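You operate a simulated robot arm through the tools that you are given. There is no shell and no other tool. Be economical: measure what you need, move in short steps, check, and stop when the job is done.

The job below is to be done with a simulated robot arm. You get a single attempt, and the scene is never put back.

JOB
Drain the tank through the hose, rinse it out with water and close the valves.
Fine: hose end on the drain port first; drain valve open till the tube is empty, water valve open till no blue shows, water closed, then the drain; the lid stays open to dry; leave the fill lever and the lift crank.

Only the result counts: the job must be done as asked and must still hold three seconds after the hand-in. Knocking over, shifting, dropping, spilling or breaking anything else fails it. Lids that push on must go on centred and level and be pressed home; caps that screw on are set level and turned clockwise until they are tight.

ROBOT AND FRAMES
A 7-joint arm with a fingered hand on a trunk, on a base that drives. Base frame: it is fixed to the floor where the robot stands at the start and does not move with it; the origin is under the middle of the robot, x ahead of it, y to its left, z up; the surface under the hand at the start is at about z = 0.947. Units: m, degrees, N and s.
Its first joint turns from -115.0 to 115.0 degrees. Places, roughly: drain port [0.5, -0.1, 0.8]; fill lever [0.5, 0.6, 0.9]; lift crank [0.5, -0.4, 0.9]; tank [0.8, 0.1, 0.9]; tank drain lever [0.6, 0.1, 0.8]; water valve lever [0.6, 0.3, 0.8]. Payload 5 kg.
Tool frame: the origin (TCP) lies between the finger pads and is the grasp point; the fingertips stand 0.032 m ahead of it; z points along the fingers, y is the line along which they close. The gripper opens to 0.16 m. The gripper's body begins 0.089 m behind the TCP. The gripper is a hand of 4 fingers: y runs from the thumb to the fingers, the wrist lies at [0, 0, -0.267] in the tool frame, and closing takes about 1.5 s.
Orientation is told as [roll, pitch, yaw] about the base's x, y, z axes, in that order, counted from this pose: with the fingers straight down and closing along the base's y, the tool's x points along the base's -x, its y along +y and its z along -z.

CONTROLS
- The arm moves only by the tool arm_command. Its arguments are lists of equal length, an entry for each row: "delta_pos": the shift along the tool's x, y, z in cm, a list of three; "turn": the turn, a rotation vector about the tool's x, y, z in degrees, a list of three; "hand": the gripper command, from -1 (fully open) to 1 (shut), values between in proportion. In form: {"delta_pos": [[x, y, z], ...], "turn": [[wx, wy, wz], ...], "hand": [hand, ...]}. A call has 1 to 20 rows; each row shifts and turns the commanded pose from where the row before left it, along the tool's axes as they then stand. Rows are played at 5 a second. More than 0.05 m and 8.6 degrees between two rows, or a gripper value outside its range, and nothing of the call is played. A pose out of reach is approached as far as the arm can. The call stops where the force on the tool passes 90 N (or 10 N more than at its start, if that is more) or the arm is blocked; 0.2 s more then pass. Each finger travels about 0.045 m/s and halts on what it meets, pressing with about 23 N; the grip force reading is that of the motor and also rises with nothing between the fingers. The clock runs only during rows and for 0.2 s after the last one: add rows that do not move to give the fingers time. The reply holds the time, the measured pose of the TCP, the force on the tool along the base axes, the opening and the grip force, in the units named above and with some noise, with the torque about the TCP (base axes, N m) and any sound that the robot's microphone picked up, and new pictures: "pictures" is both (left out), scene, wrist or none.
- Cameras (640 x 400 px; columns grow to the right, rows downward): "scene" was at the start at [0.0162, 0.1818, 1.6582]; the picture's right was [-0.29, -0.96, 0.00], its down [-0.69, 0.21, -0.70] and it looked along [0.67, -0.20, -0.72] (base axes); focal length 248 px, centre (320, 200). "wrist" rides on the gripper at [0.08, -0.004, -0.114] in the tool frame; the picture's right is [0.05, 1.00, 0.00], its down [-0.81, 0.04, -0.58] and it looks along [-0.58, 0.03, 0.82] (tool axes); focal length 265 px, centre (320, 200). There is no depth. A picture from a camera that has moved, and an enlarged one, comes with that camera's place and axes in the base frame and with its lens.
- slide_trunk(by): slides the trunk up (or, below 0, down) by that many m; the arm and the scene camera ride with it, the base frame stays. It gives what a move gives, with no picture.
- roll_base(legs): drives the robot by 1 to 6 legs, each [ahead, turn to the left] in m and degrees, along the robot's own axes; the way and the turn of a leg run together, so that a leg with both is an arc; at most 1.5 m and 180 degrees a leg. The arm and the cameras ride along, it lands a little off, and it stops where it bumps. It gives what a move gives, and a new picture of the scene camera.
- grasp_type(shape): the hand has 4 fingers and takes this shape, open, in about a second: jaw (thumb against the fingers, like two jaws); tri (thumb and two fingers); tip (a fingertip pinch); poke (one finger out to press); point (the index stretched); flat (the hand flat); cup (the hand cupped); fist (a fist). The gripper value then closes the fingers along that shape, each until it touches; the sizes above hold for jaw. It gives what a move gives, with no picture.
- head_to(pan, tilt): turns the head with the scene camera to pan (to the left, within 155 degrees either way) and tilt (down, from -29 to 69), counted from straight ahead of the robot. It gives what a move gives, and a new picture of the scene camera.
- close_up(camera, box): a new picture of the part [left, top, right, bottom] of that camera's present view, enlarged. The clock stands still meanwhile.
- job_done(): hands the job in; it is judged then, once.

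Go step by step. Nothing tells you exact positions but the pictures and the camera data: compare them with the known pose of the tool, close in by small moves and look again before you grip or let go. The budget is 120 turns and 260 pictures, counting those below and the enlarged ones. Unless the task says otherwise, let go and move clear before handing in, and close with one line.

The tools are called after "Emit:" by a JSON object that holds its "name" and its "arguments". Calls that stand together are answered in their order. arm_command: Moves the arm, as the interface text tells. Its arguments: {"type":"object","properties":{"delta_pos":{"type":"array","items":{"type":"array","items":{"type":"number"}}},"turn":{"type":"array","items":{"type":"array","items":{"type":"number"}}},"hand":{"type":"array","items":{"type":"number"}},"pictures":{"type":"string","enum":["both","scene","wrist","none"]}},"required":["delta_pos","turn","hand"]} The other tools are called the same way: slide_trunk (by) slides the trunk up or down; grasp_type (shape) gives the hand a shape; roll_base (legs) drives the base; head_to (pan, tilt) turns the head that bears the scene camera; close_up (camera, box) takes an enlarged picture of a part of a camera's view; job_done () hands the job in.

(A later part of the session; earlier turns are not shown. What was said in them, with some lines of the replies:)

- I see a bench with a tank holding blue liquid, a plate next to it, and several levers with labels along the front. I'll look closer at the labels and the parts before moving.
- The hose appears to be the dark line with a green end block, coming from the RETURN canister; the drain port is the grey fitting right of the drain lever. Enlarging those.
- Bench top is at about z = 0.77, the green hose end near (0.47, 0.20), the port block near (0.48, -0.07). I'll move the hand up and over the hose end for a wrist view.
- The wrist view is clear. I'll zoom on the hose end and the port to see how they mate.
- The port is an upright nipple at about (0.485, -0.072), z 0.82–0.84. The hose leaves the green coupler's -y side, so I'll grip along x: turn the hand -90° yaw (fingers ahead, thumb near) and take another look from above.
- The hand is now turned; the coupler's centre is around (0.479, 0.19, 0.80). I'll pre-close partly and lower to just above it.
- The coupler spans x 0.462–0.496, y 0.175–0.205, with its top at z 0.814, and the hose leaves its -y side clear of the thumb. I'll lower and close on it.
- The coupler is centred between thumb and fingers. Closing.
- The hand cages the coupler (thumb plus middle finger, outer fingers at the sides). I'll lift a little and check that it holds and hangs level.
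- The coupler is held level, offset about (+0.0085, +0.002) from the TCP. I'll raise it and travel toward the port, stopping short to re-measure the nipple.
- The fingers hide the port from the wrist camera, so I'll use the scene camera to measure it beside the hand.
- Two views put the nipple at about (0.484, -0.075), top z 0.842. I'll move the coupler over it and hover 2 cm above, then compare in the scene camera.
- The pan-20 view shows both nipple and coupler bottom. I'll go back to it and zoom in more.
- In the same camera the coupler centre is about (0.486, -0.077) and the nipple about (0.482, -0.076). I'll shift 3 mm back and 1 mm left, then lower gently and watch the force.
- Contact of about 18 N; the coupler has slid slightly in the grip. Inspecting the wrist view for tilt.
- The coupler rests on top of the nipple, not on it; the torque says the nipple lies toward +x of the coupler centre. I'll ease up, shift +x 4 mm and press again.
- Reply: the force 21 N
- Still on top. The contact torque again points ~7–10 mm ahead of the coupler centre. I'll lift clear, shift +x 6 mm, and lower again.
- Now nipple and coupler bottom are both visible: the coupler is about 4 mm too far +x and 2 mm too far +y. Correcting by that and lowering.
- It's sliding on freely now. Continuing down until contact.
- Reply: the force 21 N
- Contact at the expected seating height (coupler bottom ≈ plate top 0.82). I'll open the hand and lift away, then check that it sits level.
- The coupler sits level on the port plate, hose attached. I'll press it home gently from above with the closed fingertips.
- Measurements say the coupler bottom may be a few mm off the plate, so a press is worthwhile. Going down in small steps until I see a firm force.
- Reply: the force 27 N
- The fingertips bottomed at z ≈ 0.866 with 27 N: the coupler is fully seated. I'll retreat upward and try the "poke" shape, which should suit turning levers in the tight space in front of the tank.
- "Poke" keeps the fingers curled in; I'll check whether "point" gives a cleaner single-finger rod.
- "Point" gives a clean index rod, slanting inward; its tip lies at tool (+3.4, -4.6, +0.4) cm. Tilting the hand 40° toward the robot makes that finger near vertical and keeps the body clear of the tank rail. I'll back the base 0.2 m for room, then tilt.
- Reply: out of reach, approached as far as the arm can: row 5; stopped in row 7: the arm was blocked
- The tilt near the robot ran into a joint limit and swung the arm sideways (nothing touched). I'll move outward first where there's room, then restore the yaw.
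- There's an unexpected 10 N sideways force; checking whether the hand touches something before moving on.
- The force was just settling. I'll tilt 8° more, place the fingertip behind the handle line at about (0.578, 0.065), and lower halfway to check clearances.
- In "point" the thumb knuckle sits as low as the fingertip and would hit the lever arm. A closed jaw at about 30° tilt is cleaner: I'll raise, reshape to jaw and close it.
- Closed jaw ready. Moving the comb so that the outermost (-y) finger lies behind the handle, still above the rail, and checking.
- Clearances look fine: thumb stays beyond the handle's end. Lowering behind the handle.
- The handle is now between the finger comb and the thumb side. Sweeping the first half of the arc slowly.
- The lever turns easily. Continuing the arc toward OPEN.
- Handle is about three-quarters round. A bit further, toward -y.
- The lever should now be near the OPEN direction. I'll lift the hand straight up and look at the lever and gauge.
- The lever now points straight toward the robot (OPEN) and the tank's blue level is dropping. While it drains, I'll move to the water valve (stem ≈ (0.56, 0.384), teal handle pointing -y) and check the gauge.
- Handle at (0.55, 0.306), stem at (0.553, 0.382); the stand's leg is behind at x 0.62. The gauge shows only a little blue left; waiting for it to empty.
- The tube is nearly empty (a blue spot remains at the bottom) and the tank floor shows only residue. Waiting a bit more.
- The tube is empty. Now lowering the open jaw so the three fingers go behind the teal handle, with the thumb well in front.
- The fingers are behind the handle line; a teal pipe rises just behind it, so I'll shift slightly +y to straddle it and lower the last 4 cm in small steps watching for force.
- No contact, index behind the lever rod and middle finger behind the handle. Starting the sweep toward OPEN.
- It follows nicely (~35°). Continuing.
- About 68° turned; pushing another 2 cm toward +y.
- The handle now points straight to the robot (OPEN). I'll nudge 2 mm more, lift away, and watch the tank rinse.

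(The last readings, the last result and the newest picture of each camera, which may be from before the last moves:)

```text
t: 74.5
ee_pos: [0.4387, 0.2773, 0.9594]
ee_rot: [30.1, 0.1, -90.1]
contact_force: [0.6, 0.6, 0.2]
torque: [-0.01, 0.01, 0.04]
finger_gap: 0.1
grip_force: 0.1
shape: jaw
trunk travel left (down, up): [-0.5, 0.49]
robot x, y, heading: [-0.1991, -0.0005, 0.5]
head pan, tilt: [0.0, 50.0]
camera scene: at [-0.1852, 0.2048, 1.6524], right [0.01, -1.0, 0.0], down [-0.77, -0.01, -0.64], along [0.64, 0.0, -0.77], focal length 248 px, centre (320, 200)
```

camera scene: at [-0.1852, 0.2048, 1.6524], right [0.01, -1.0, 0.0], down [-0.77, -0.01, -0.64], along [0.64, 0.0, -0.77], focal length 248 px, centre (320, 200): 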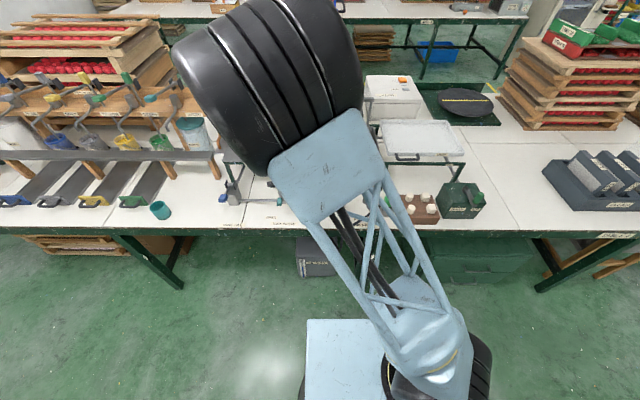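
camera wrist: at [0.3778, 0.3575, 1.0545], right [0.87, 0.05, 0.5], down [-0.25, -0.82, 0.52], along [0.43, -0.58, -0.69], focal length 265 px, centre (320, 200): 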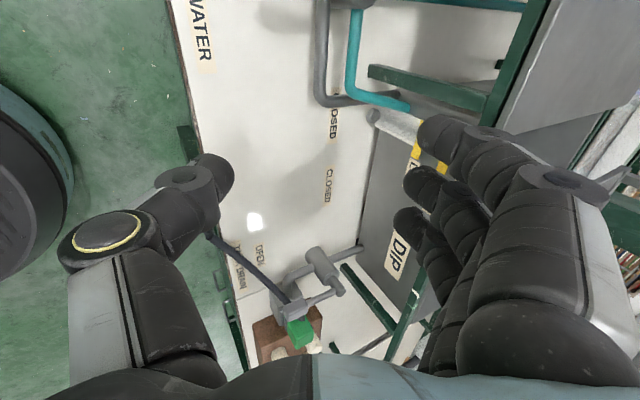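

The arm blocks the view of the tank, so I'll move the hand up and to the right to expose it.

Emit:
{"name": "arm_command", "arguments": {"delta_pos": [[-3.75, 0.8, -1.4], [-3.75, 0.8, -1.4], [-3.75, 0.8, -1.4], [-3.75, 0.8, -1.4], [-3.75, 0.62, -1.08], [-3.75, 0.62, -1.08], [-3.75, 0, 0], [-3.75, 0, 0], [0, 0, 0]], "turn": [[0, 0, 0], [0, 0, 0], [0, 0, 0], [0, 0, 0], [0, 0, 0], [0, 0, 0], [0, 0, 0], [0, 0, 0], [0, 0, 0]], "hand": [-0.25, -0.25, -0.25, -0.25, -0.25, -0.25, -0.25, -0.25, -0.25], "pictures": "scene"}}

Emit:
{"name": "head_to", "arguments": {"pan": 10, "tilt": 50}}

Emit:
{"name": "close_up", "arguments": {"camera": "scene", "box": [240, 80, 440, 205]}}

```text
t: 76.5
ee_pos: [0.4359, -0.0252, 1.0454]
ee_rot: [30.1, 0.1, -90.2]
contact_force: [-0.1, 0.0, 0.7]
torque: [0.09, -0.01, 0.0]
finger_gap: 0.1001
grip_force: 0.0
shape: jaw
trunk travel left (down, up): [-0.5, 0.49]
robot x, y, heading: [-0.1981, -0.0027, 0.5]
head pan, tilt: [0.0, 50.0]
camera scene: at [-0.1855, 0.2015, 1.6528], right [0.01, -1.0, 0.0], down [-0.77, 0.0, -0.64], along [0.64, 0.01, -0.77], focal length 248 px, centre (320, 200)
```

scene: 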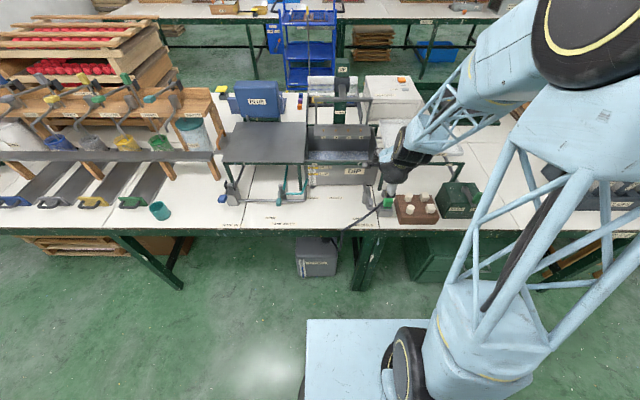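

```text
t: 77.3
ee_pos: [0.437, -0.0215, 1.0452]
ee_rot: [29.9, -0.1, -89.9]
contact_force: [-0.3, -0.5, -0.1]
torque: [-0.04, 0.04, 0.02]
finger_gap: 0.1002
grip_force: 0.1
shape: jaw
trunk travel left (down, up): [-0.5, 0.49]
robot x, y, heading: [-0.2038, 0.0013, 0.4]
head pan, tilt: [10.0, 50.0]
camera scene: at [-0.1864, 0.2176, 1.6525], right [0.18, -0.98, 0.0], down [-0.75, -0.14, -0.64], along [0.63, 0.12, -0.77], focal length 248 px, centre (320, 200)
```

scene: 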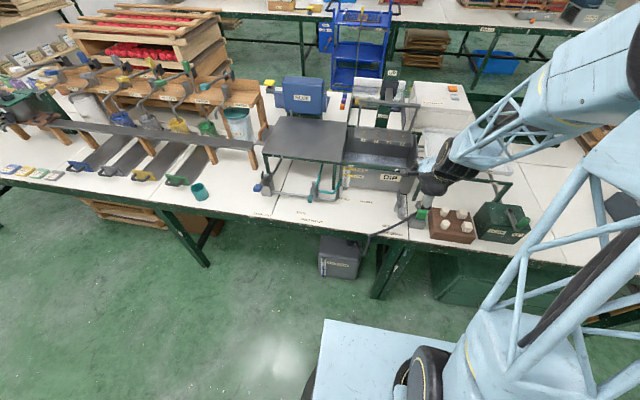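

```text
3.20 times, centred on (340, 142) of scene
camera zoom: at [-0.1864, 0.2176, 1.6525], right [0.18, -0.98, 0.0], down [-0.75, -0.14, -0.64], along [0.63, 0.12, -0.77], focal length 792 px, centre (256, 384)
```

zoom: 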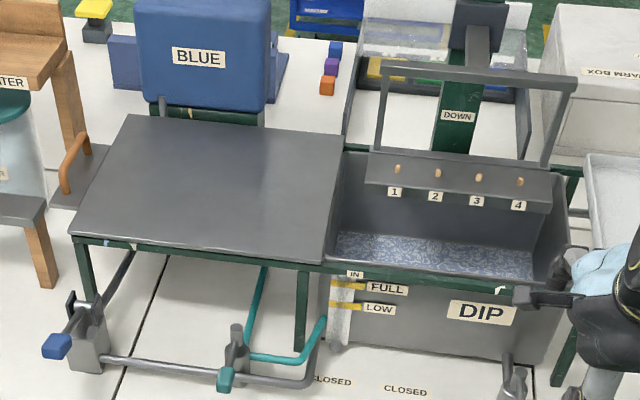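

Good view: the tank floor still shows bluish speckle, being rinsed. Waiting.

Emit:
{"name": "arm_command", "arguments": {"delta_pos": [[0, 0, 0], [0, 0, 0], [0, 0, 0], [0, 0, 0], [0, 0, 0], [0, 0, 0], [0, 0, 0], [0, 0, 0], [0, 0, 0], [0, 0, 0], [0, 0, 0], [0, 0, 0], [0, 0, 0], [0, 0, 0], [0, 0, 0], [0, 0, 0], [0, 0, 0], [0, 0, 0], [0, 0, 0], [0, 0, 0]], "turn": [[0, 0, 0], [0, 0, 0], [0, 0, 0], [0, 0, 0], [0, 0, 0], [0, 0, 0], [0, 0, 0], [0, 0, 0], [0, 0, 0], [0, 0, 0], [0, 0, 0], [0, 0, 0], [0, 0, 0], [0, 0, 0], [0, 0, 0], [0, 0, 0], [0, 0, 0], [0, 0, 0], [0, 0, 0], [0, 0, 0]], "hand": [-0.25, -0.25, -0.25, -0.25, -0.25, -0.25, -0.25, -0.25, -0.25, -0.25, -0.25, -0.25, -0.25, -0.25, -0.25, -0.25, -0.25, -0.25, -0.25, -0.25], "pictures": "none"}}

Emit:
{"name": "close_up", "arguments": {"camera": "scene", "box": [320, 120, 440, 195]}}

```text
t: 81.5
ee_pos: [0.4373, -0.021, 1.0457]
ee_rot: [30.0, 0.0, -90.0]
contact_force: [0.4, 0.1, 0.4]
torque: [0.01, -0.02, 0.0]
finger_gap: 0.0999
grip_force: 0.2
shape: jaw
trunk travel left (down, up): [-0.5, 0.49]
robot x, y, heading: [-0.1971, -0.0, 0.4]
head pan, tilt: [10.0, 50.0]
```

```text
5.33 times, centred on (380, 158) of scene
camera zoom: at [-0.1864, 0.2178, 1.6524], right [0.18, -0.98, 0.0], down [-0.75, -0.14, -0.64], along [0.63, 0.12, -0.77], focal length 1320 px, centre (0, 427)
```

zoom: 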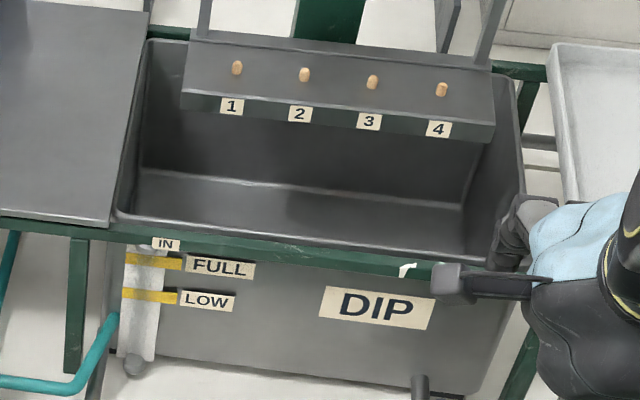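

No blue shows any more. Now closing the water: I'll close the hand, travel to the +y side of the water handle, above it first.

Emit:
{"name": "arm_command", "arguments": {"delta_pos": [[3.9, 0.07, 0.38], [3.9, 0.07, 0.38], [3.9, 0.07, 0.38], [3.9, 0.07, 0.38], [3.9, 0.07, 0.38], [3.9, 0.07, 0.38], [3.9, 0.07, 0.38], [3.9, 0.07, 0.38], [3.9, 0.07, 0.38], [3.9, 0.07, 0.38], [3.9, 0.07, 0.38], [3.9, 0.07, 0.38], [0, 0, 0]], "turn": [[0, 0, 0], [0, 0, 0], [0, 0, 0], [0, 0, 0], [0, 0, 0], [0, 0, 0], [0, 0, 0], [0, 0, 0], [0, 0, 0], [0, 0, 0], [0, 0, 0], [0, 0, 0], [0, 0, 0]], "hand": [0.5, 1, 1, 1, 1, 1, 1, 1, 1, 1, 1, 1, 1]}}

Emit:
{"name": "close_up", "arguments": {"camera": "wrist", "box": [100, 80, 420, 280]}}

```text
t: 84.3
ee_pos: [0.4716, 0.4476, 1.0136]
ee_rot: [30.0, 0.0, -90.0]
contact_force: [-0.3, 0.1, 0.6]
torque: [0.0, 0.01, -0.02]
finger_gap: 0.0001
grip_force: 23.3
shape: jaw
trunk travel left (down, up): [-0.5, 0.49]
robot x, y, heading: [-0.1989, -0.0002, 0.4]
head pan, tilt: [10.0, 50.0]
camera scene: at [-0.1864, 0.2184, 1.6524], right [0.18, -0.98, 0.0], down [-0.75, -0.14, -0.64], along [0.63, 0.12, -0.77], focal length 248 px, centre (320, 200)
camera wrist: at [0.4104, 0.529, 1.1094], right [0.87, 0.05, 0.5], down [-0.25, -0.82, 0.52], along [0.43, -0.58, -0.69], focal length 265 px, centre (320, 200)
```

scene: 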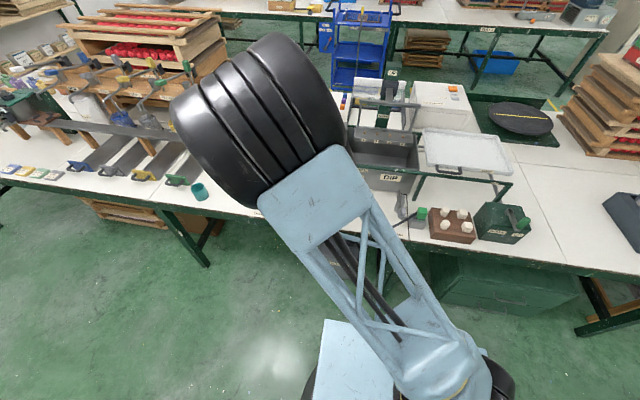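
wrist: 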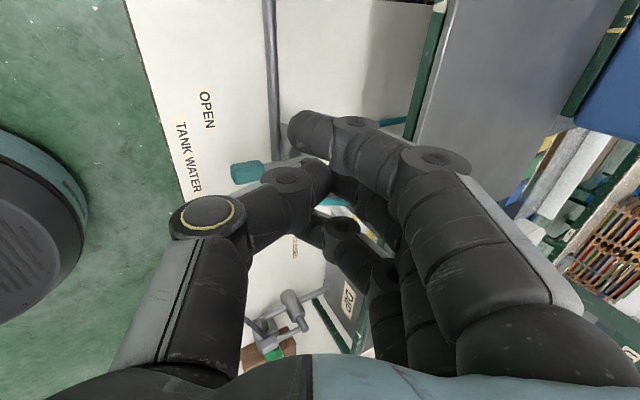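

```text
2.00 times, centred on (260, 180) of wrist
camera zoom: at [0.4104, 0.529, 1.1094], right [0.87, 0.05, 0.5], down [-0.25, -0.82, 0.52], along [0.43, -0.58, -0.69], focal length 531 px, centre (440, 240)
```

zoom: 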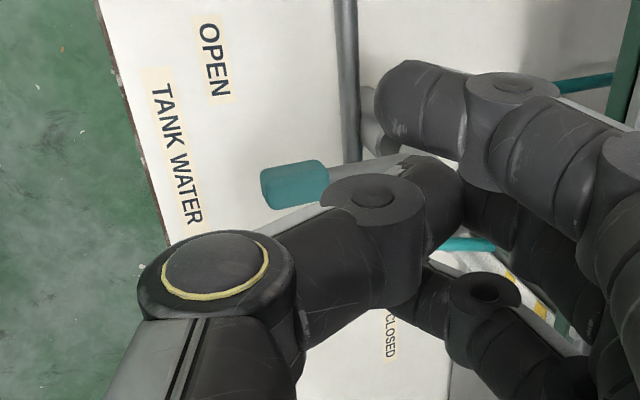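

Handle confirmed at (0.473, 0.382); comb is 1 cm clear on the +y side. Lowering.

Emit:
{"name": "arm_command", "arguments": {"delta_pos": [[0, -1.82, 3.15], [0, -1.82, 3.15], [0, -1.82, 3.15], [0, -1.82, 3.15], [0, 0, 0]], "turn": [[0, 0, 0], [0, 0, 0], [0, 0, 0], [0, 0, 0], [0, 0, 0]], "hand": [1, 1, 1, 1, 1], "pictures": "none"}}

Emit:
{"name": "close_up", "arguments": {"camera": "wrist", "box": [100, 100, 420, 300]}}

```text
t: 85.5
ee_pos: [0.4699, 0.4466, 0.8677]
ee_rot: [30.0, 0.1, -90.1]
contact_force: [0.8, -0.7, -0.1]
torque: [-0.01, 0.01, -0.01]
finger_gap: 0.0
grip_force: 22.9
shape: jaw
trunk travel left (down, up): [-0.5, 0.49]
robot x, y, heading: [-0.1986, -0.0045, 0.3]
head pan, tilt: [10.0, 50.0]
```

```text
2.00 times, centred on (260, 200) of wrist
camera zoom: at [0.4086, 0.5287, 0.9634], right [0.87, 0.05, 0.5], down [-0.25, -0.82, 0.52], along [0.43, -0.58, -0.69], focal length 531 px, centre (440, 200)
```

zoom: 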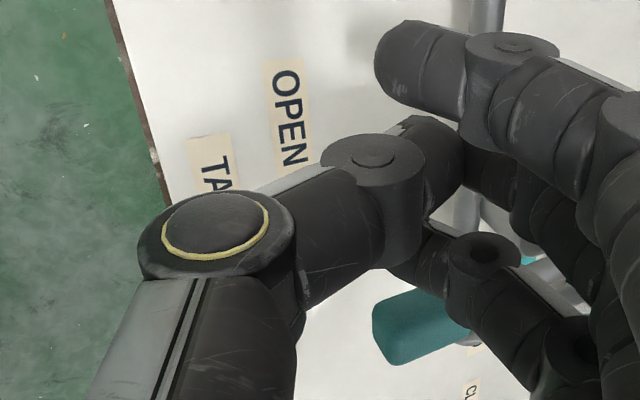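

Sweeping the water handle back toward CLOSED, first phase.

Emit:
{"name": "arm_command", "arguments": {"delta_pos": [[-1.4, 0, 0], [-1.4, 0, 0], [-0.95, 0.06, 0.04], [-0.95, 0.06, 0.04], [-0.9, 0.27, 0.16], [-0.9, 0.27, 0.16], [-0.8, 0.47, 0.27], [-0.8, 0.47, 0.27], [0, 0, 0]], "turn": [[0, 0, 0], [0, 0, 0], [0, 0, 0], [0, 0, 0], [0, 0, 0], [0, 0, 0], [0, 0, 0], [0, 0, 0], [0, 0, 0]], "hand": [1, 1, 1, 1, 1, 1, 1, 1, 1], "pictures": "none"}}

Emit:
{"name": "close_up", "arguments": {"camera": "wrist", "box": [100, 100, 420, 300]}}

Emit:
{"name": "close_up", "arguments": {"camera": "scene", "box": [220, 120, 380, 220]}}

```text
t: 87.5
ee_pos: [0.4871, 0.3652, 0.8671]
ee_rot: [30.0, 0.1, -90.0]
contact_force: [-0.1, -0.2, -1.0]
torque: [0.03, -0.01, -0.01]
finger_gap: 0.0
grip_force: 23.2
shape: jaw
trunk travel left (down, up): [-0.5, 0.49]
robot x, y, heading: [-0.203, -0.0038, 0.5]
head pan, tilt: [10.0, 50.0]
```

```text
2.00 times, centred on (260, 200) of wrist
camera zoom: at [0.4263, 0.4456, 0.9622], right [0.87, 0.05, 0.5], down [-0.25, -0.82, 0.52], along [0.43, -0.58, -0.69], focal length 531 px, centre (440, 200)
```

zoom: 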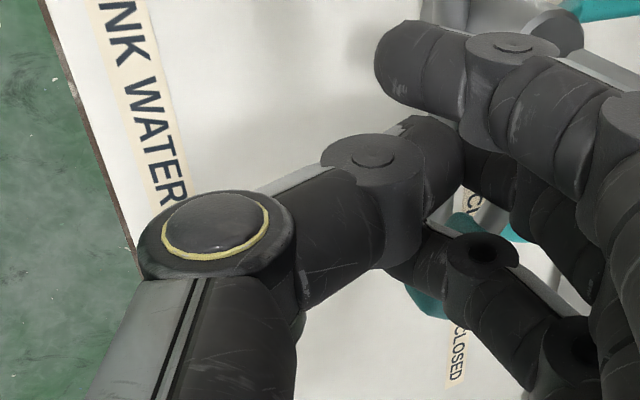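

```text
4.00 times, centred on (300, 170) of scene
camera zoom: at [-0.1863, 0.2181, 1.6524], right [0.18, -0.98, 0.0], down [-0.75, -0.14, -0.64], along [0.63, 0.12, -0.77], focal length 990 px, centre (400, 320)
```

zoom: 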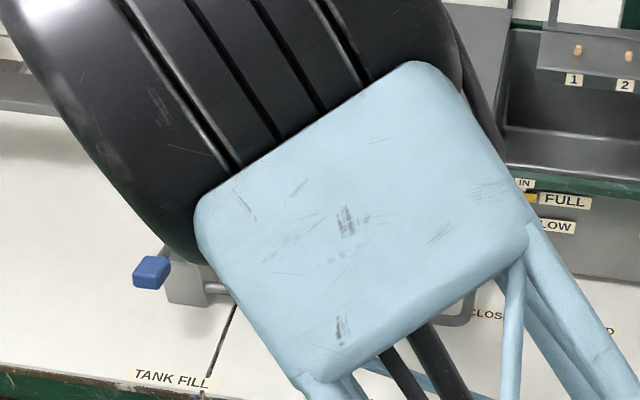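

Handle is around 60° back. I'll back off, shift the comb 5 cm to -y so it stays clear of the stem, and push the handle toward +x.

Emit:
{"name": "arm_command", "arguments": {"delta_pos": [[0, -2.6, -1.5], [-2.5, 0, 0], [-2.5, 0, 0], [0, 1.3, 0.75], [0, 1.3, 0.75], [0, 0.87, 0.5], [0, 0.87, 0.5], [0, 0, 0]], "turn": [[0, 0, 0], [0, 0, 0], [0, 0, 0], [0, 0, 0], [0, 0, 0], [0, 0, 0], [0, 0, 0], [0, 0, 0]], "hand": [1, 1, 1, 1, 1, 1, 1, 1], "pictures": "none"}}

Emit:
{"name": "close_up", "arguments": {"camera": "wrist", "box": [200, 0, 520, 200]}}

```text
t: 89.3
ee_pos: [0.5093, 0.3137, 0.8668]
ee_rot: [30.1, -0.1, -89.9]
contact_force: [-0.2, 0.6, 0.1]
torque: [0.02, -0.03, 0.02]
finger_gap: 0.0001
grip_force: 23.2
shape: jaw
trunk travel left (down, up): [-0.5, 0.49]
robot x, y, heading: [-0.2007, -0.0009, 0.5]
head pan, tilt: [10.0, 50.0]
```

```text
2.00 times, centred on (360, 100) of wrist
camera zoom: at [0.4468, 0.3949, 0.9628], right [0.87, 0.05, 0.5], down [-0.25, -0.82, 0.52], along [0.43, -0.58, -0.69], focal length 531 px, centre (240, 400)
```

zoom: 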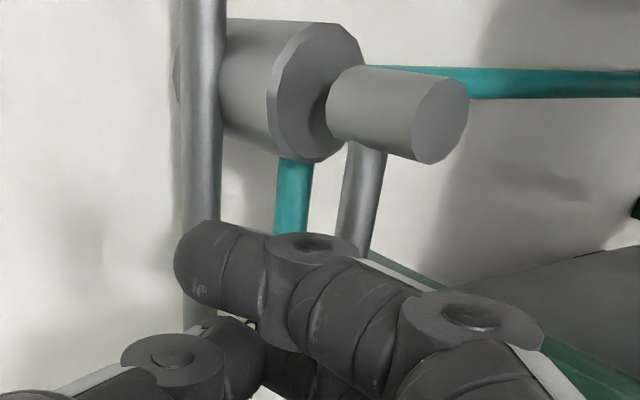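

A few degrees remain. Pushing +x gently until it stops.

Emit:
{"name": "arm_command", "arguments": {"delta_pos": [[0, 0.35, 0.2], [0, 0.35, 0.2], [0, 0.26, 0.15], [0, 0, 0]], "turn": [[0, 0, 0], [0, 0, 0], [0, 0, 0], [0, 0, 0]], "hand": [1, 1, 1, 1], "pictures": "none"}}

Emit:
{"name": "close_up", "arguments": {"camera": "wrist", "box": [200, 0, 520, 200]}}

```text
t: 90.3
ee_pos: [0.5169, 0.3147, 0.8682]
ee_rot: [30.0, -0.1, -89.9]
contact_force: [-35.2, -5.4, 11.7]
torque: [-0.05, -0.04, -0.16]
finger_gap: 0.0003
grip_force: 23.4
shape: jaw
trunk travel left (down, up): [-0.5, 0.49]
robot x, y, heading: [-0.1985, -0.0001, 0.7]
head pan, tilt: [10.0, 50.0]
```

```text
2.00 times, centred on (360, 100) of wrist
camera zoom: at [0.4551, 0.3954, 0.9639], right [0.87, 0.05, 0.5], down [-0.25, -0.82, 0.52], along [0.43, -0.58, -0.69], focal length 531 px, centre (240, 400)
```

zoom: 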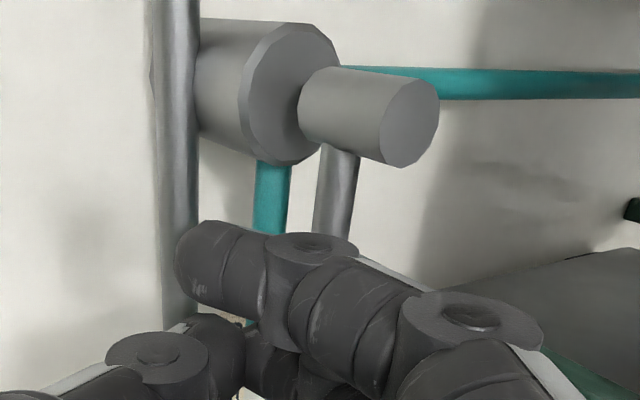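

The handle met its stop (35 N): water closed. Backing off, lifting, and bringing the hand upright over the drain lever.

Emit:
{"name": "arm_command", "arguments": {"delta_pos": [[0, -1.73, -1], [0, 2, -3.46], [0, 2, -3.46], [0, 2, -3.46], [0, 2, -3.46], [0, 0, 0], [0, 0, 0], [0, 0, 0], [0, 0, 0], [-3.6, 0, 0], [-3.6, 0, 0], [-3.6, 0, 0], [-3.6, 0, 0], [-3.6, 0, 0], [-3.6, 0, 0], [-3.6, 0, 0], [-3.6, 0, 0], [0, 0, 0]], "turn": [[0, 0, 0], [0, 0, 0], [0, 0, 0], [0, 0, 0], [0, 0, 0], [7.5, 0, 0], [7.5, 0, 0], [7.5, 0, 0], [7.5, 0, 0], [0, 0, 0], [0, 0, 0], [0, 0, 0], [0, 0, 0], [0, 0, 0], [0, 0, 0], [0, 0, 0], [0, 0, 0], [0, 0, 0]], "hand": [1, 1, 1, 1, 1, 1, 1, 1, 1, 1, 1, 1, 1, 1, 1, 1, 1, 1], "pictures": "scene"}}

Emit:
{"name": "arm_command", "arguments": {"delta_pos": [[0, 0, 0], [0, 0, 0], [0, 0, 0], [0, 0, 0], [0, 0, 0], [0, 0, 0], [0, 0, 0], [0, 0, 0], [0, 0, 0], [0, 0, 0], [0, 0, 0], [0, 0, 0]], "turn": [[0, 0, -8.2], [0, 0, -8.2], [0, 0, -8.2], [0, 0, -8.2], [0, 0, -8.2], [0, 0, -8.2], [0, 0, -8.2], [0, 0, -8.2], [0, 0, -8.2], [0, 0, -8.2], [0, 0, -8], [0, 0, 0]], "hand": [0.6, 0.2, -0.25, -0.25, -0.25, -0.25, -0.25, -0.25, -0.25, -0.25, -0.25, -0.25]}}

Emit:
{"name": "close_up", "arguments": {"camera": "scene", "box": [240, 120, 440, 245]}}

Emit:
{"name": "close_up", "arguments": {"camera": "wrist", "box": [160, 0, 480, 200]}}

```text
t: 94.1
ee_pos: [0.4963, 0.0294, 1.0264]
ee_rot: [0.0, 0.0, -90.0]
contact_force: [-0.2, 0.8, 0.3]
torque: [0.02, 0.01, 0.02]
finger_gap: 0.0
grip_force: 22.8
shape: jaw
trunk travel left (down, up): [-0.5, 0.49]
robot x, y, heading: [-0.1967, -0.004, 0.5]
head pan, tilt: [10.0, 50.0]
camera scene: at [-0.1864, 0.2177, 1.6524], right [0.18, -0.98, 0.0], down [-0.75, -0.14, -0.64], along [0.63, 0.12, -0.77], focal length 248 px, centre (320, 200)
```

scene: 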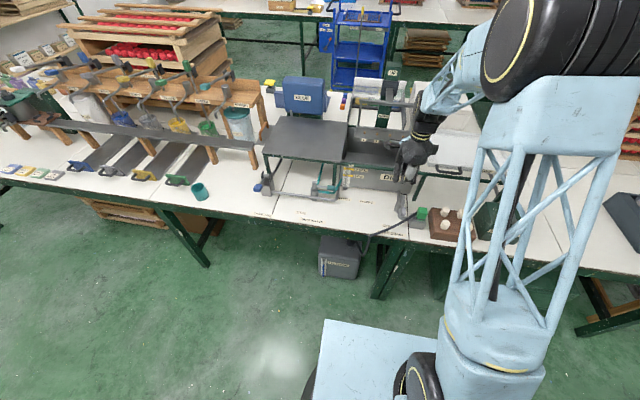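

```text
t: 96.7
ee_pos: [0.4984, 0.0271, 1.027]
ee_rot: [0.0, -0.1, 0.0]
contact_force: [0.3, -0.6, -0.6]
torque: [0.0, -0.04, 0.01]
finger_gap: 0.0997
grip_force: 0.0
shape: jaw
trunk travel left (down, up): [-0.5, 0.49]
robot x, y, heading: [-0.1982, 0.0009, 0.3]
head pan, tilt: [10.0, 50.0]
camera scene: at [-0.1864, 0.2178, 1.6524], right [0.18, -0.98, 0.0], down [-0.75, -0.14, -0.64], along [0.63, 0.12, -0.77], focal length 248 px, centre (320, 200)
camera wrist: at [0.4175, 0.0232, 1.1405], right [-0.05, 1.0, 0.0], down [0.82, 0.04, 0.58], along [0.58, 0.03, -0.82], focal length 265 px, centre (320, 200)
```

scene: 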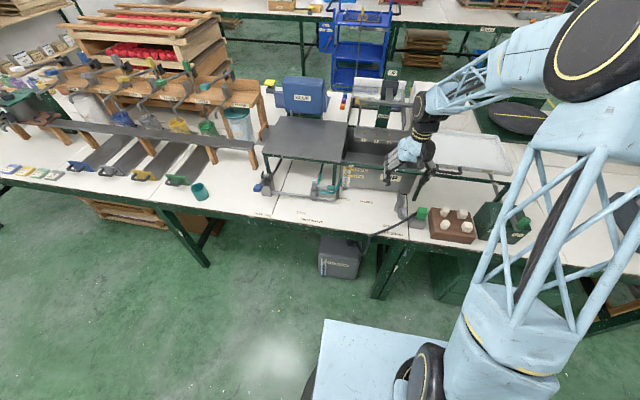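
wrist: 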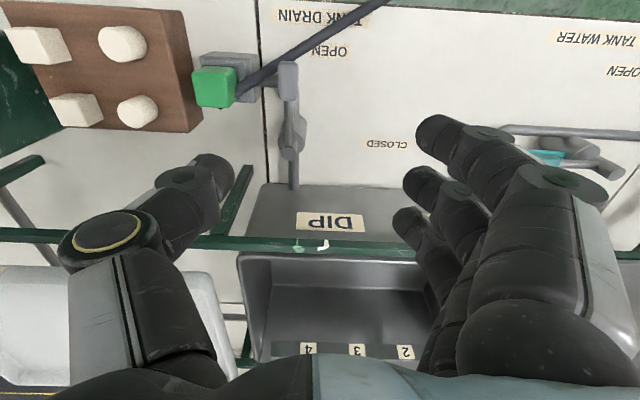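

```text
3.20 times, centred on (340, 182) of scene
camera zoom: at [-0.1864, 0.2178, 1.6524], right [0.18, -0.98, 0.0], down [-0.75, -0.14, -0.64], along [0.63, 0.12, -0.77], focal length 792 px, centre (256, 256)
```

zoom: 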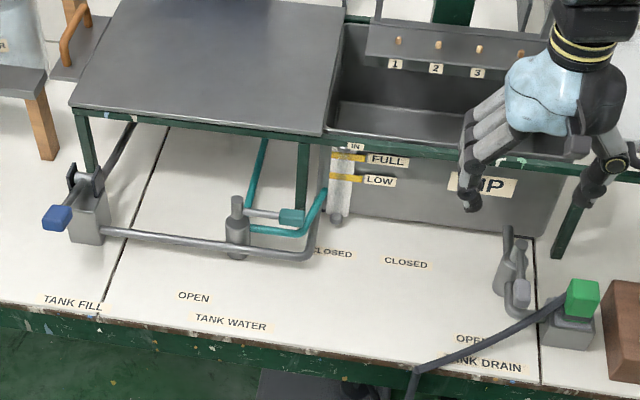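

```text
2.00 times, centred on (320, 100) of wrist
camera zoom: at [0.4175, 0.0232, 1.1405], right [-0.05, 1.0, 0.0], down [0.82, 0.04, 0.58], along [0.58, 0.03, -0.82], focal length 531 px, centre (320, 400)
```

zoom: 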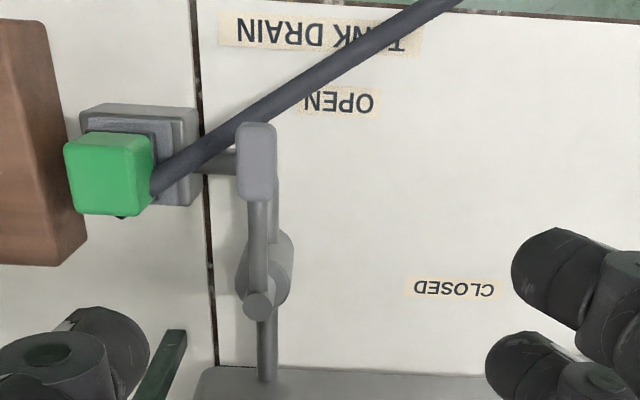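

The water lever is back at CLOSED and the tank is empty and clean. For the drain: the thumb will go into the gap between the lever rod and the coupler (x ≈ 0.512, y ≈ -0.035). Lowering most of the way and checking.

Emit:
{"name": "arm_command", "arguments": {"delta_pos": [[-1.1, 0, 0], [0, 0, 3], [0, 0, 3], [0, 0, 3], [0, 0, 2.5], [0, 0, 0]], "turn": [[0, 0, 0], [0, 0, 0], [0, 0, 0], [0, 0, 0], [0, 0, 0], [0, 0, 0]], "hand": [-0.25, -0.25, -0.25, -0.25, -0.25, -0.25], "pictures": "none"}}

Emit:
{"name": "close_up", "arguments": {"camera": "wrist", "box": [120, 40, 440, 240]}}

Emit:
{"name": "close_up", "arguments": {"camera": "scene", "box": [370, 160, 466, 220]}}

```text
t: 98.1
ee_pos: [0.5097, 0.0249, 0.9114]
ee_rot: [0.0, 0.0, -0.1]
contact_force: [0.2, 0.8, 0.4]
torque: [-0.01, -0.02, 0.02]
finger_gap: 0.0993
grip_force: 0.1
shape: jaw
trunk travel left (down, up): [-0.5, 0.49]
robot x, y, heading: [-0.1976, -0.0011, 0.2]
head pan, tilt: [10.0, 50.0]
```

```text
2.00 times, centred on (280, 140) of wrist
camera zoom: at [0.4276, 0.0215, 1.0243], right [-0.05, 1.0, 0.0], down [0.82, 0.04, 0.58], along [0.58, 0.03, -0.82], focal length 531 px, centre (400, 320)
```

zoom: 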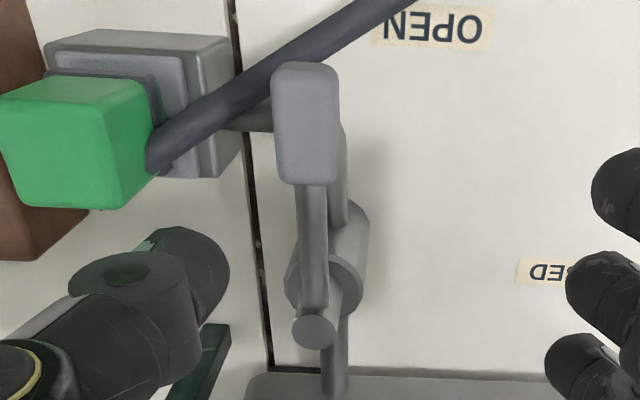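

```text
6.67 times, centred on (418, 190) of scene
camera zoom: at [-0.1862, 0.2178, 1.6525], right [0.18, -0.98, 0.0], down [-0.75, -0.14, -0.64], along [0.63, 0.12, -0.77], focal length 1650 px, centre (-333, 267)
```

zoom: 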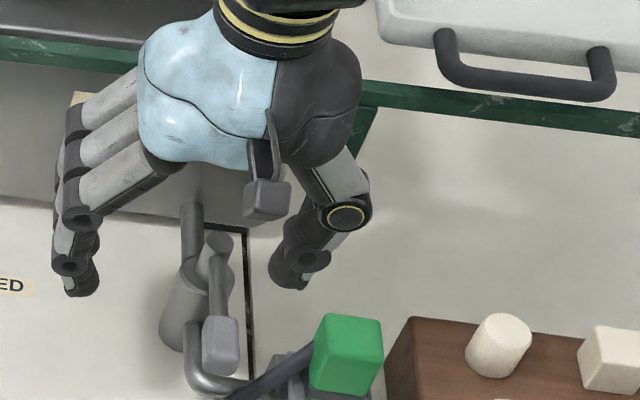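

Thumb is above the gap. Lowering the last 4 cm gently.

Emit:
{"name": "arm_command", "arguments": {"delta_pos": [[0, 0.2, 1], [0, 0, 1], [0, 0, 1], [0, 0, 1], [0, 0, 0]], "turn": [[0, 0, 0], [0, 0, 0], [0, 0, 0], [0, 0, 0], [0, 0, 0]], "hand": [-0.25, -0.25, -0.25, -0.25, -0.25], "pictures": "none"}}

Emit:
{"name": "close_up", "arguments": {"camera": "wrist", "box": [120, 40, 440, 240]}}

Emit:
{"name": "close_up", "arguments": {"camera": "scene", "box": [370, 160, 466, 220]}}

```text
t: 99.3
ee_pos: [0.509, 0.0283, 0.8712]
ee_rot: [0.1, 0.0, -0.1]
contact_force: [-0.2, -0.6, -0.1]
torque: [-0.01, -0.03, 0.02]
finger_gap: 0.0995
grip_force: 0.2
shape: jaw
trunk travel left (down, up): [-0.5, 0.49]
robot x, y, heading: [-0.2016, 0.0001, 0.3]
head pan, tilt: [10.0, 50.0]
```

```text
2.00 times, centred on (280, 140) of wrist
camera zoom: at [0.429, 0.0251, 0.9846], right [-0.05, 1.0, 0.0], down [0.82, 0.04, 0.58], along [0.58, 0.03, -0.82], focal length 531 px, centre (400, 320)
```

zoom: 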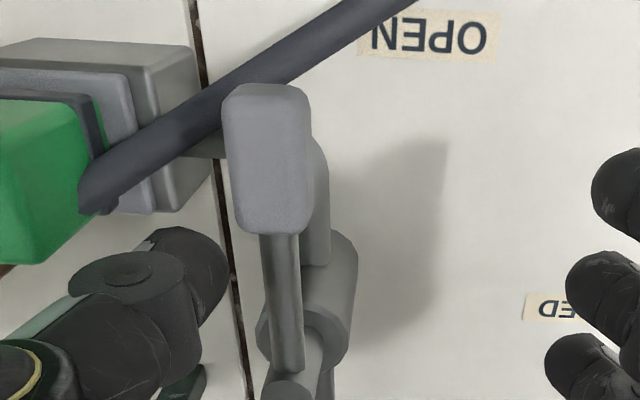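

```text
6.67 times, centred on (418, 190) of scene
camera zoom: at [-0.1862, 0.2178, 1.6524], right [0.18, -0.98, 0.0], down [-0.75, -0.14, -0.64], along [0.63, 0.12, -0.77], focal length 1650 px, centre (-333, 267)
```

zoom: 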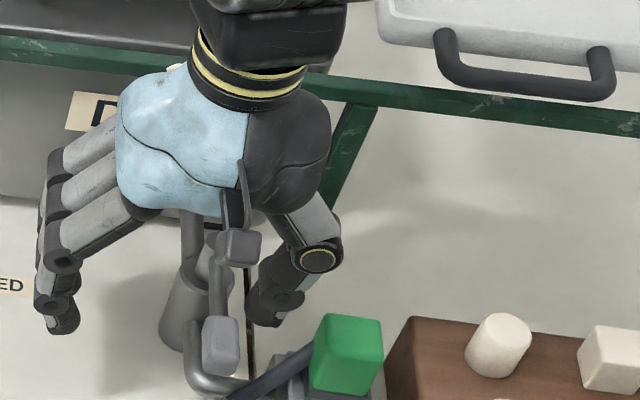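

Thumb tip is beside the lever rod on the -y side. Sweeping toward CLOSED along the arc.

Emit:
{"name": "arm_command", "arguments": {"delta_pos": [[0.15, 0.6, 0], [0.15, 0.6, 0], [0.15, 0.6, 0], [0.15, 0.6, 0], [0, 0.64, 0], [0, 0.64, 0], [-0.17, 0.61, 0], [-0.17, 0.61, 0], [0, 0, 0]], "turn": [[0, 0, 0], [0, 0, 0], [0, 0, 0], [0, 0, 0], [0, 0, 0], [0, 0, 0], [0, 0, 0], [0, 0, 0], [0, 0, 0]], "hand": [-0.25, -0.25, -0.25, -0.25, -0.25, -0.25, -0.25, -0.25, -0.25], "pictures": "none"}}

Emit:
{"name": "close_up", "arguments": {"camera": "wrist", "box": [120, 40, 440, 240]}}

Emit:
{"name": "close_up", "arguments": {"camera": "scene", "box": [370, 160, 466, 220]}}

```text
t: 101.3
ee_pos: [0.507, 0.0781, 0.8711]
ee_rot: [-0.1, 0.1, 0.0]
contact_force: [-0.2, -1.4, -0.4]
torque: [-0.05, 0.03, -0.01]
finger_gap: 0.1
grip_force: 0.0
shape: jaw
trunk travel left (down, up): [-0.5, 0.49]
robot x, y, heading: [-0.1996, -0.003, 0.2]
head pan, tilt: [10.0, 50.0]
```

```text
2.00 times, centred on (280, 140) of wrist
camera zoom: at [0.4263, 0.074, 0.985], right [-0.05, 1.0, 0.0], down [0.82, 0.04, 0.58], along [0.58, 0.03, -0.82], focal length 531 px, centre (400, 320)
```

zoom: 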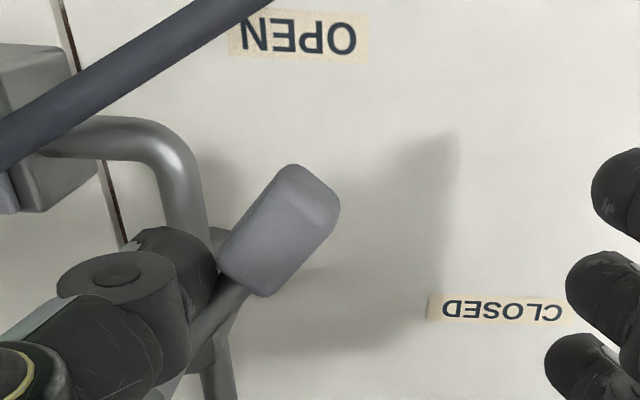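

```text
6.67 times, centred on (418, 190) of scene
camera zoom: at [-0.1864, 0.2177, 1.6524], right [0.18, -0.98, 0.0], down [-0.75, -0.14, -0.64], along [0.63, 0.12, -0.77], focal length 1650 px, centre (-333, 267)
```

zoom: 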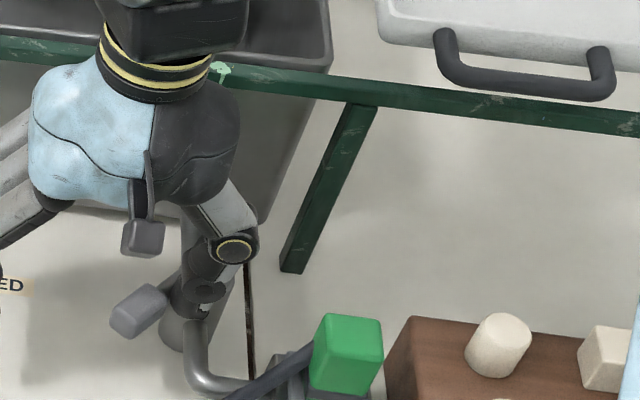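

Past halfway. Continuing to the stop.

Emit:
{"name": "arm_command", "arguments": {"delta_pos": [[-0.32, 0.55, 0], [-0.32, 0.55, 0], [-0.45, 0.44, 0], [-0.45, 0.44, 0], [-0.55, 0.31, 0], [-0.55, 0.31, 0], [0, 0, 0]], "turn": [[0, 0, 0], [0, 0, 0], [0, 0, 0], [0, 0, 0], [0, 0, 0], [0, 0, 0], [0, 0, 0]], "hand": [-0.25, -0.25, -0.25, -0.25, -0.25, -0.25, -0.25], "pictures": "none"}}

Emit:
{"name": "close_up", "arguments": {"camera": "wrist", "box": [120, 40, 440, 240]}}

Emit:
{"name": "close_up", "arguments": {"camera": "scene", "box": [370, 160, 466, 220]}}

```text
t: 102.9
ee_pos: [0.5339, 0.1043, 0.8718]
ee_rot: [0.0, 0.1, 0.1]
contact_force: [0.3, 0.0, -0.1]
torque: [-0.02, -0.02, 0.02]
finger_gap: 0.0994
grip_force: 0.1
shape: jaw
trunk travel left (down, up): [-0.5, 0.49]
robot x, y, heading: [-0.2029, 0.0022, 0.4]
head pan, tilt: [10.0, 50.0]
```

```text
2.00 times, centred on (280, 140) of wrist
camera zoom: at [0.4518, 0.1014, 0.9854], right [-0.05, 1.0, 0.0], down [0.82, 0.04, 0.58], along [0.58, 0.03, -0.82], focal length 531 px, centre (400, 320)
```

zoom: 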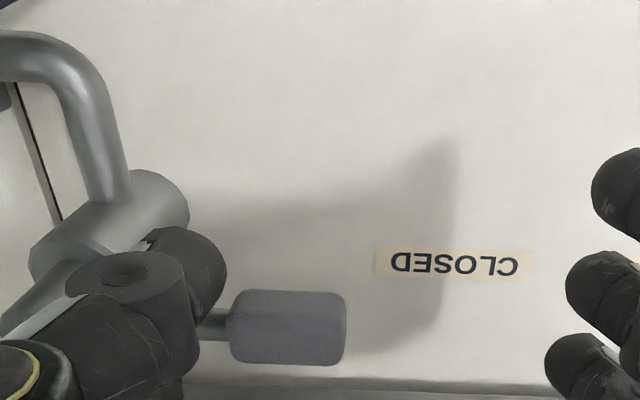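

```text
6.67 times, centred on (418, 190) of scene
camera zoom: at [-0.1863, 0.2179, 1.6524], right [0.18, -0.98, 0.0], down [-0.75, -0.14, -0.64], along [0.63, 0.12, -0.77], focal length 1650 px, centre (-333, 267)
```

zoom: 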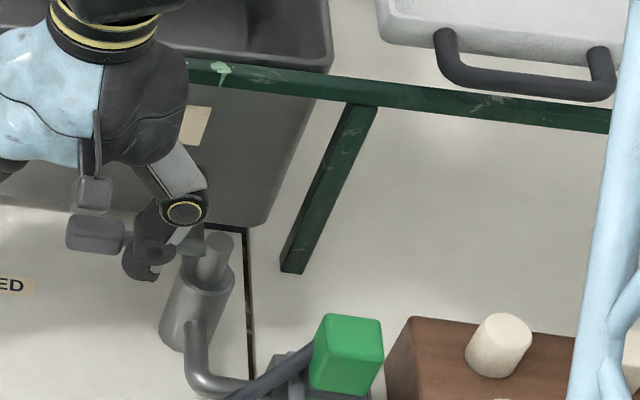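

The handle is back at its original place. A small extra push to find the stop.

Emit:
{"name": "arm_command", "arguments": {"delta_pos": [[-0.25, 0, 0], [-0.25, 0, 0], [-0.2, 0, 0], [0, 0, 0]], "turn": [[0, 0, 0], [0, 0, 0], [0, 0, 0], [0, 0, 0]], "hand": [-0.25, -0.25, -0.25, -0.25], "pictures": "none"}}

```text
t: 103.9
ee_pos: [0.5396, 0.1043, 0.8721]
ee_rot: [0.0, 0.1, -0.1]
contact_force: [-4.9, -0.1, 0.5]
torque: [-0.03, 0.14, -0.35]
finger_gap: 0.0998
grip_force: 0.1
shape: jaw
trunk travel left (down, up): [-0.5, 0.49]
robot x, y, heading: [-0.1995, -0.0017, 0.4]
head pan, tilt: [10.0, 50.0]
```

Emit:
{"name": "arm_command", "arguments": {"delta_pos": [[-0.2, 0, 0], [-0.1, 0, 0], [0, 0, 0]], "turn": [[0, 0, 0], [0, 0, 0], [0, 0, 0]], "hand": [-0.25, -0.25, -0.25], "pictures": "none"}}

Emit:
{"name": "arm_command", "arguments": {"delta_pos": [[1, 0, 0], [2, 0, 0], [0, 0, -3], [0, 0, -4], [0, 0, -4], [0, 0, -4], [4, -3, 0], [4, -3, 0], [0, -4, 0], [0, -4, 0], [0, 0, 0]], "turn": [[0, 0, 0], [0, 0, 0], [0, 0, 0], [0, 0, 0], [0, 0, 0], [0, 0, 0], [0, 0, 0], [0, 0, 0], [0, 0, 0], [0, 0, 0], [0, 0, 0]], "hand": [-0.25, -0.25, -0.25, -0.25, -0.25, -0.25, -0.25, -0.25, -0.25, -0.25, -0.25]}}

Emit:
{"name": "close_up", "arguments": {"camera": "scene", "box": [250, 120, 450, 245]}}

Emit:
{"name": "close_up", "arguments": {"camera": "scene", "box": [320, 130, 440, 205]}}

```text
t: 104.7
ee_pos: [0.5421, 0.1029, 0.8726]
ee_rot: [0.0, 0.0, -0.2]
contact_force: [-28.1, 1.3, 1.1]
torque: [-0.06, 0.63, -1.71]
finger_gap: 0.0994
grip_force: 0.1
shape: jaw
trunk travel left (down, up): [-0.5, 0.49]
robot x, y, heading: [-0.1994, -0.0026, 0.3]
head pan, tilt: [10.0, 50.0]
```

```text
t: 107.1
ee_pos: [0.4302, -0.0404, 1.0261]
ee_rot: [0.0, 0.0, 0.0]
contact_force: [-0.2, -1.3, 0.1]
torque: [0.01, -0.04, -0.01]
finger_gap: 0.1
grip_force: 0.0
shape: jaw
trunk travel left (down, up): [-0.5, 0.49]
robot x, y, heading: [-0.2003, 0.0015, 0.3]
head pan, tilt: [10.0, 50.0]
camera scene: at [-0.1868, 0.2177, 1.6525], right [0.18, -0.98, 0.0], down [-0.75, -0.14, -0.64], along [0.63, 0.12, -0.77], focal length 248 px, centre (320, 200)
camera wrist: at [0.3498, -0.044, 1.1379], right [-0.05, 1.0, 0.0], down [0.82, 0.04, 0.58], along [0.58, 0.03, -0.82], focal length 265 px, centre (320, 200)
```

scene: 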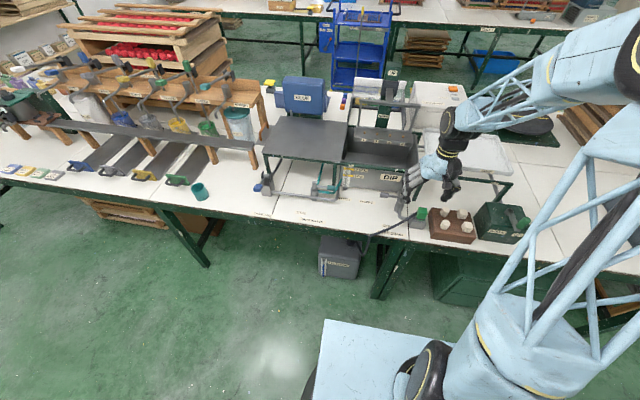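
wrist: 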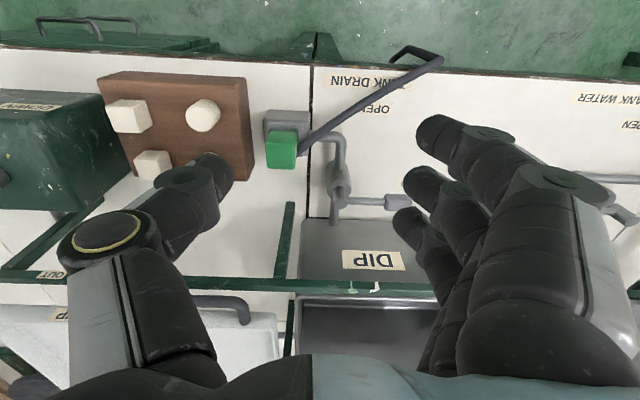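

```text
3.20 times, centred on (350, 182) of scene
camera zoom: at [-0.1868, 0.2177, 1.6525], right [0.18, -0.98, 0.0], down [-0.75, -0.14, -0.64], along [0.63, 0.12, -0.77], focal length 792 px, centre (224, 256)
```

zoom: 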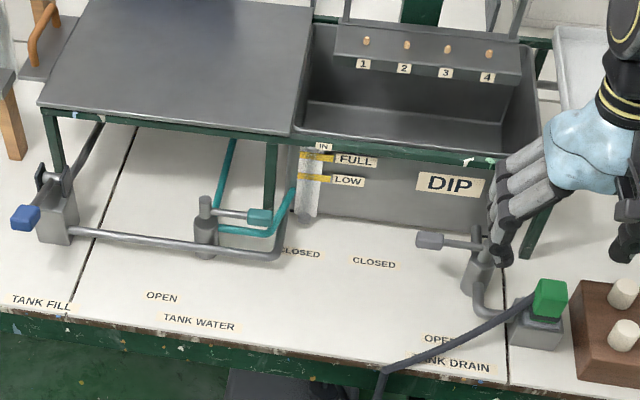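

```text
5.33 times, centred on (380, 168) of scene
camera zoom: at [-0.1868, 0.2177, 1.6525], right [0.18, -0.98, 0.0], down [-0.75, -0.14, -0.64], along [0.63, 0.12, -0.77], focal length 1320 px, centre (0, 373)
```

zoom: 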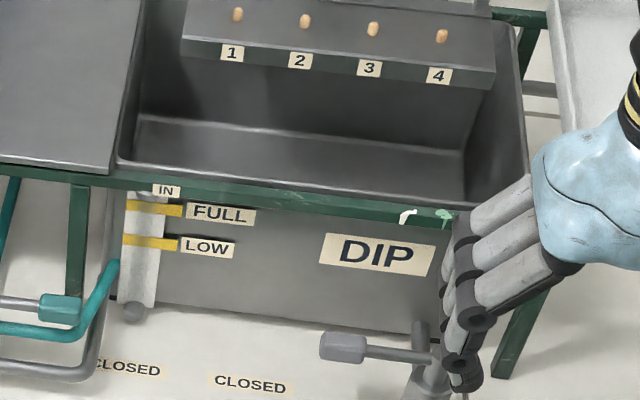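

Both levers point at CLOSED, the tank and tube are empty with no blue showing, and the hose is seated on the port. The lid is open and the hand is clear, so I'm handing in.

Emit:
{"name": "job_done", "arguments": {}}

```text
The job is handed in.
```

I drained the tank through the hose, rinsed it until no blue showed, and closed the water valve, then the drain valve. The hose is still on the drain port and the lid is open; I left the fill lever and lift crank alone.
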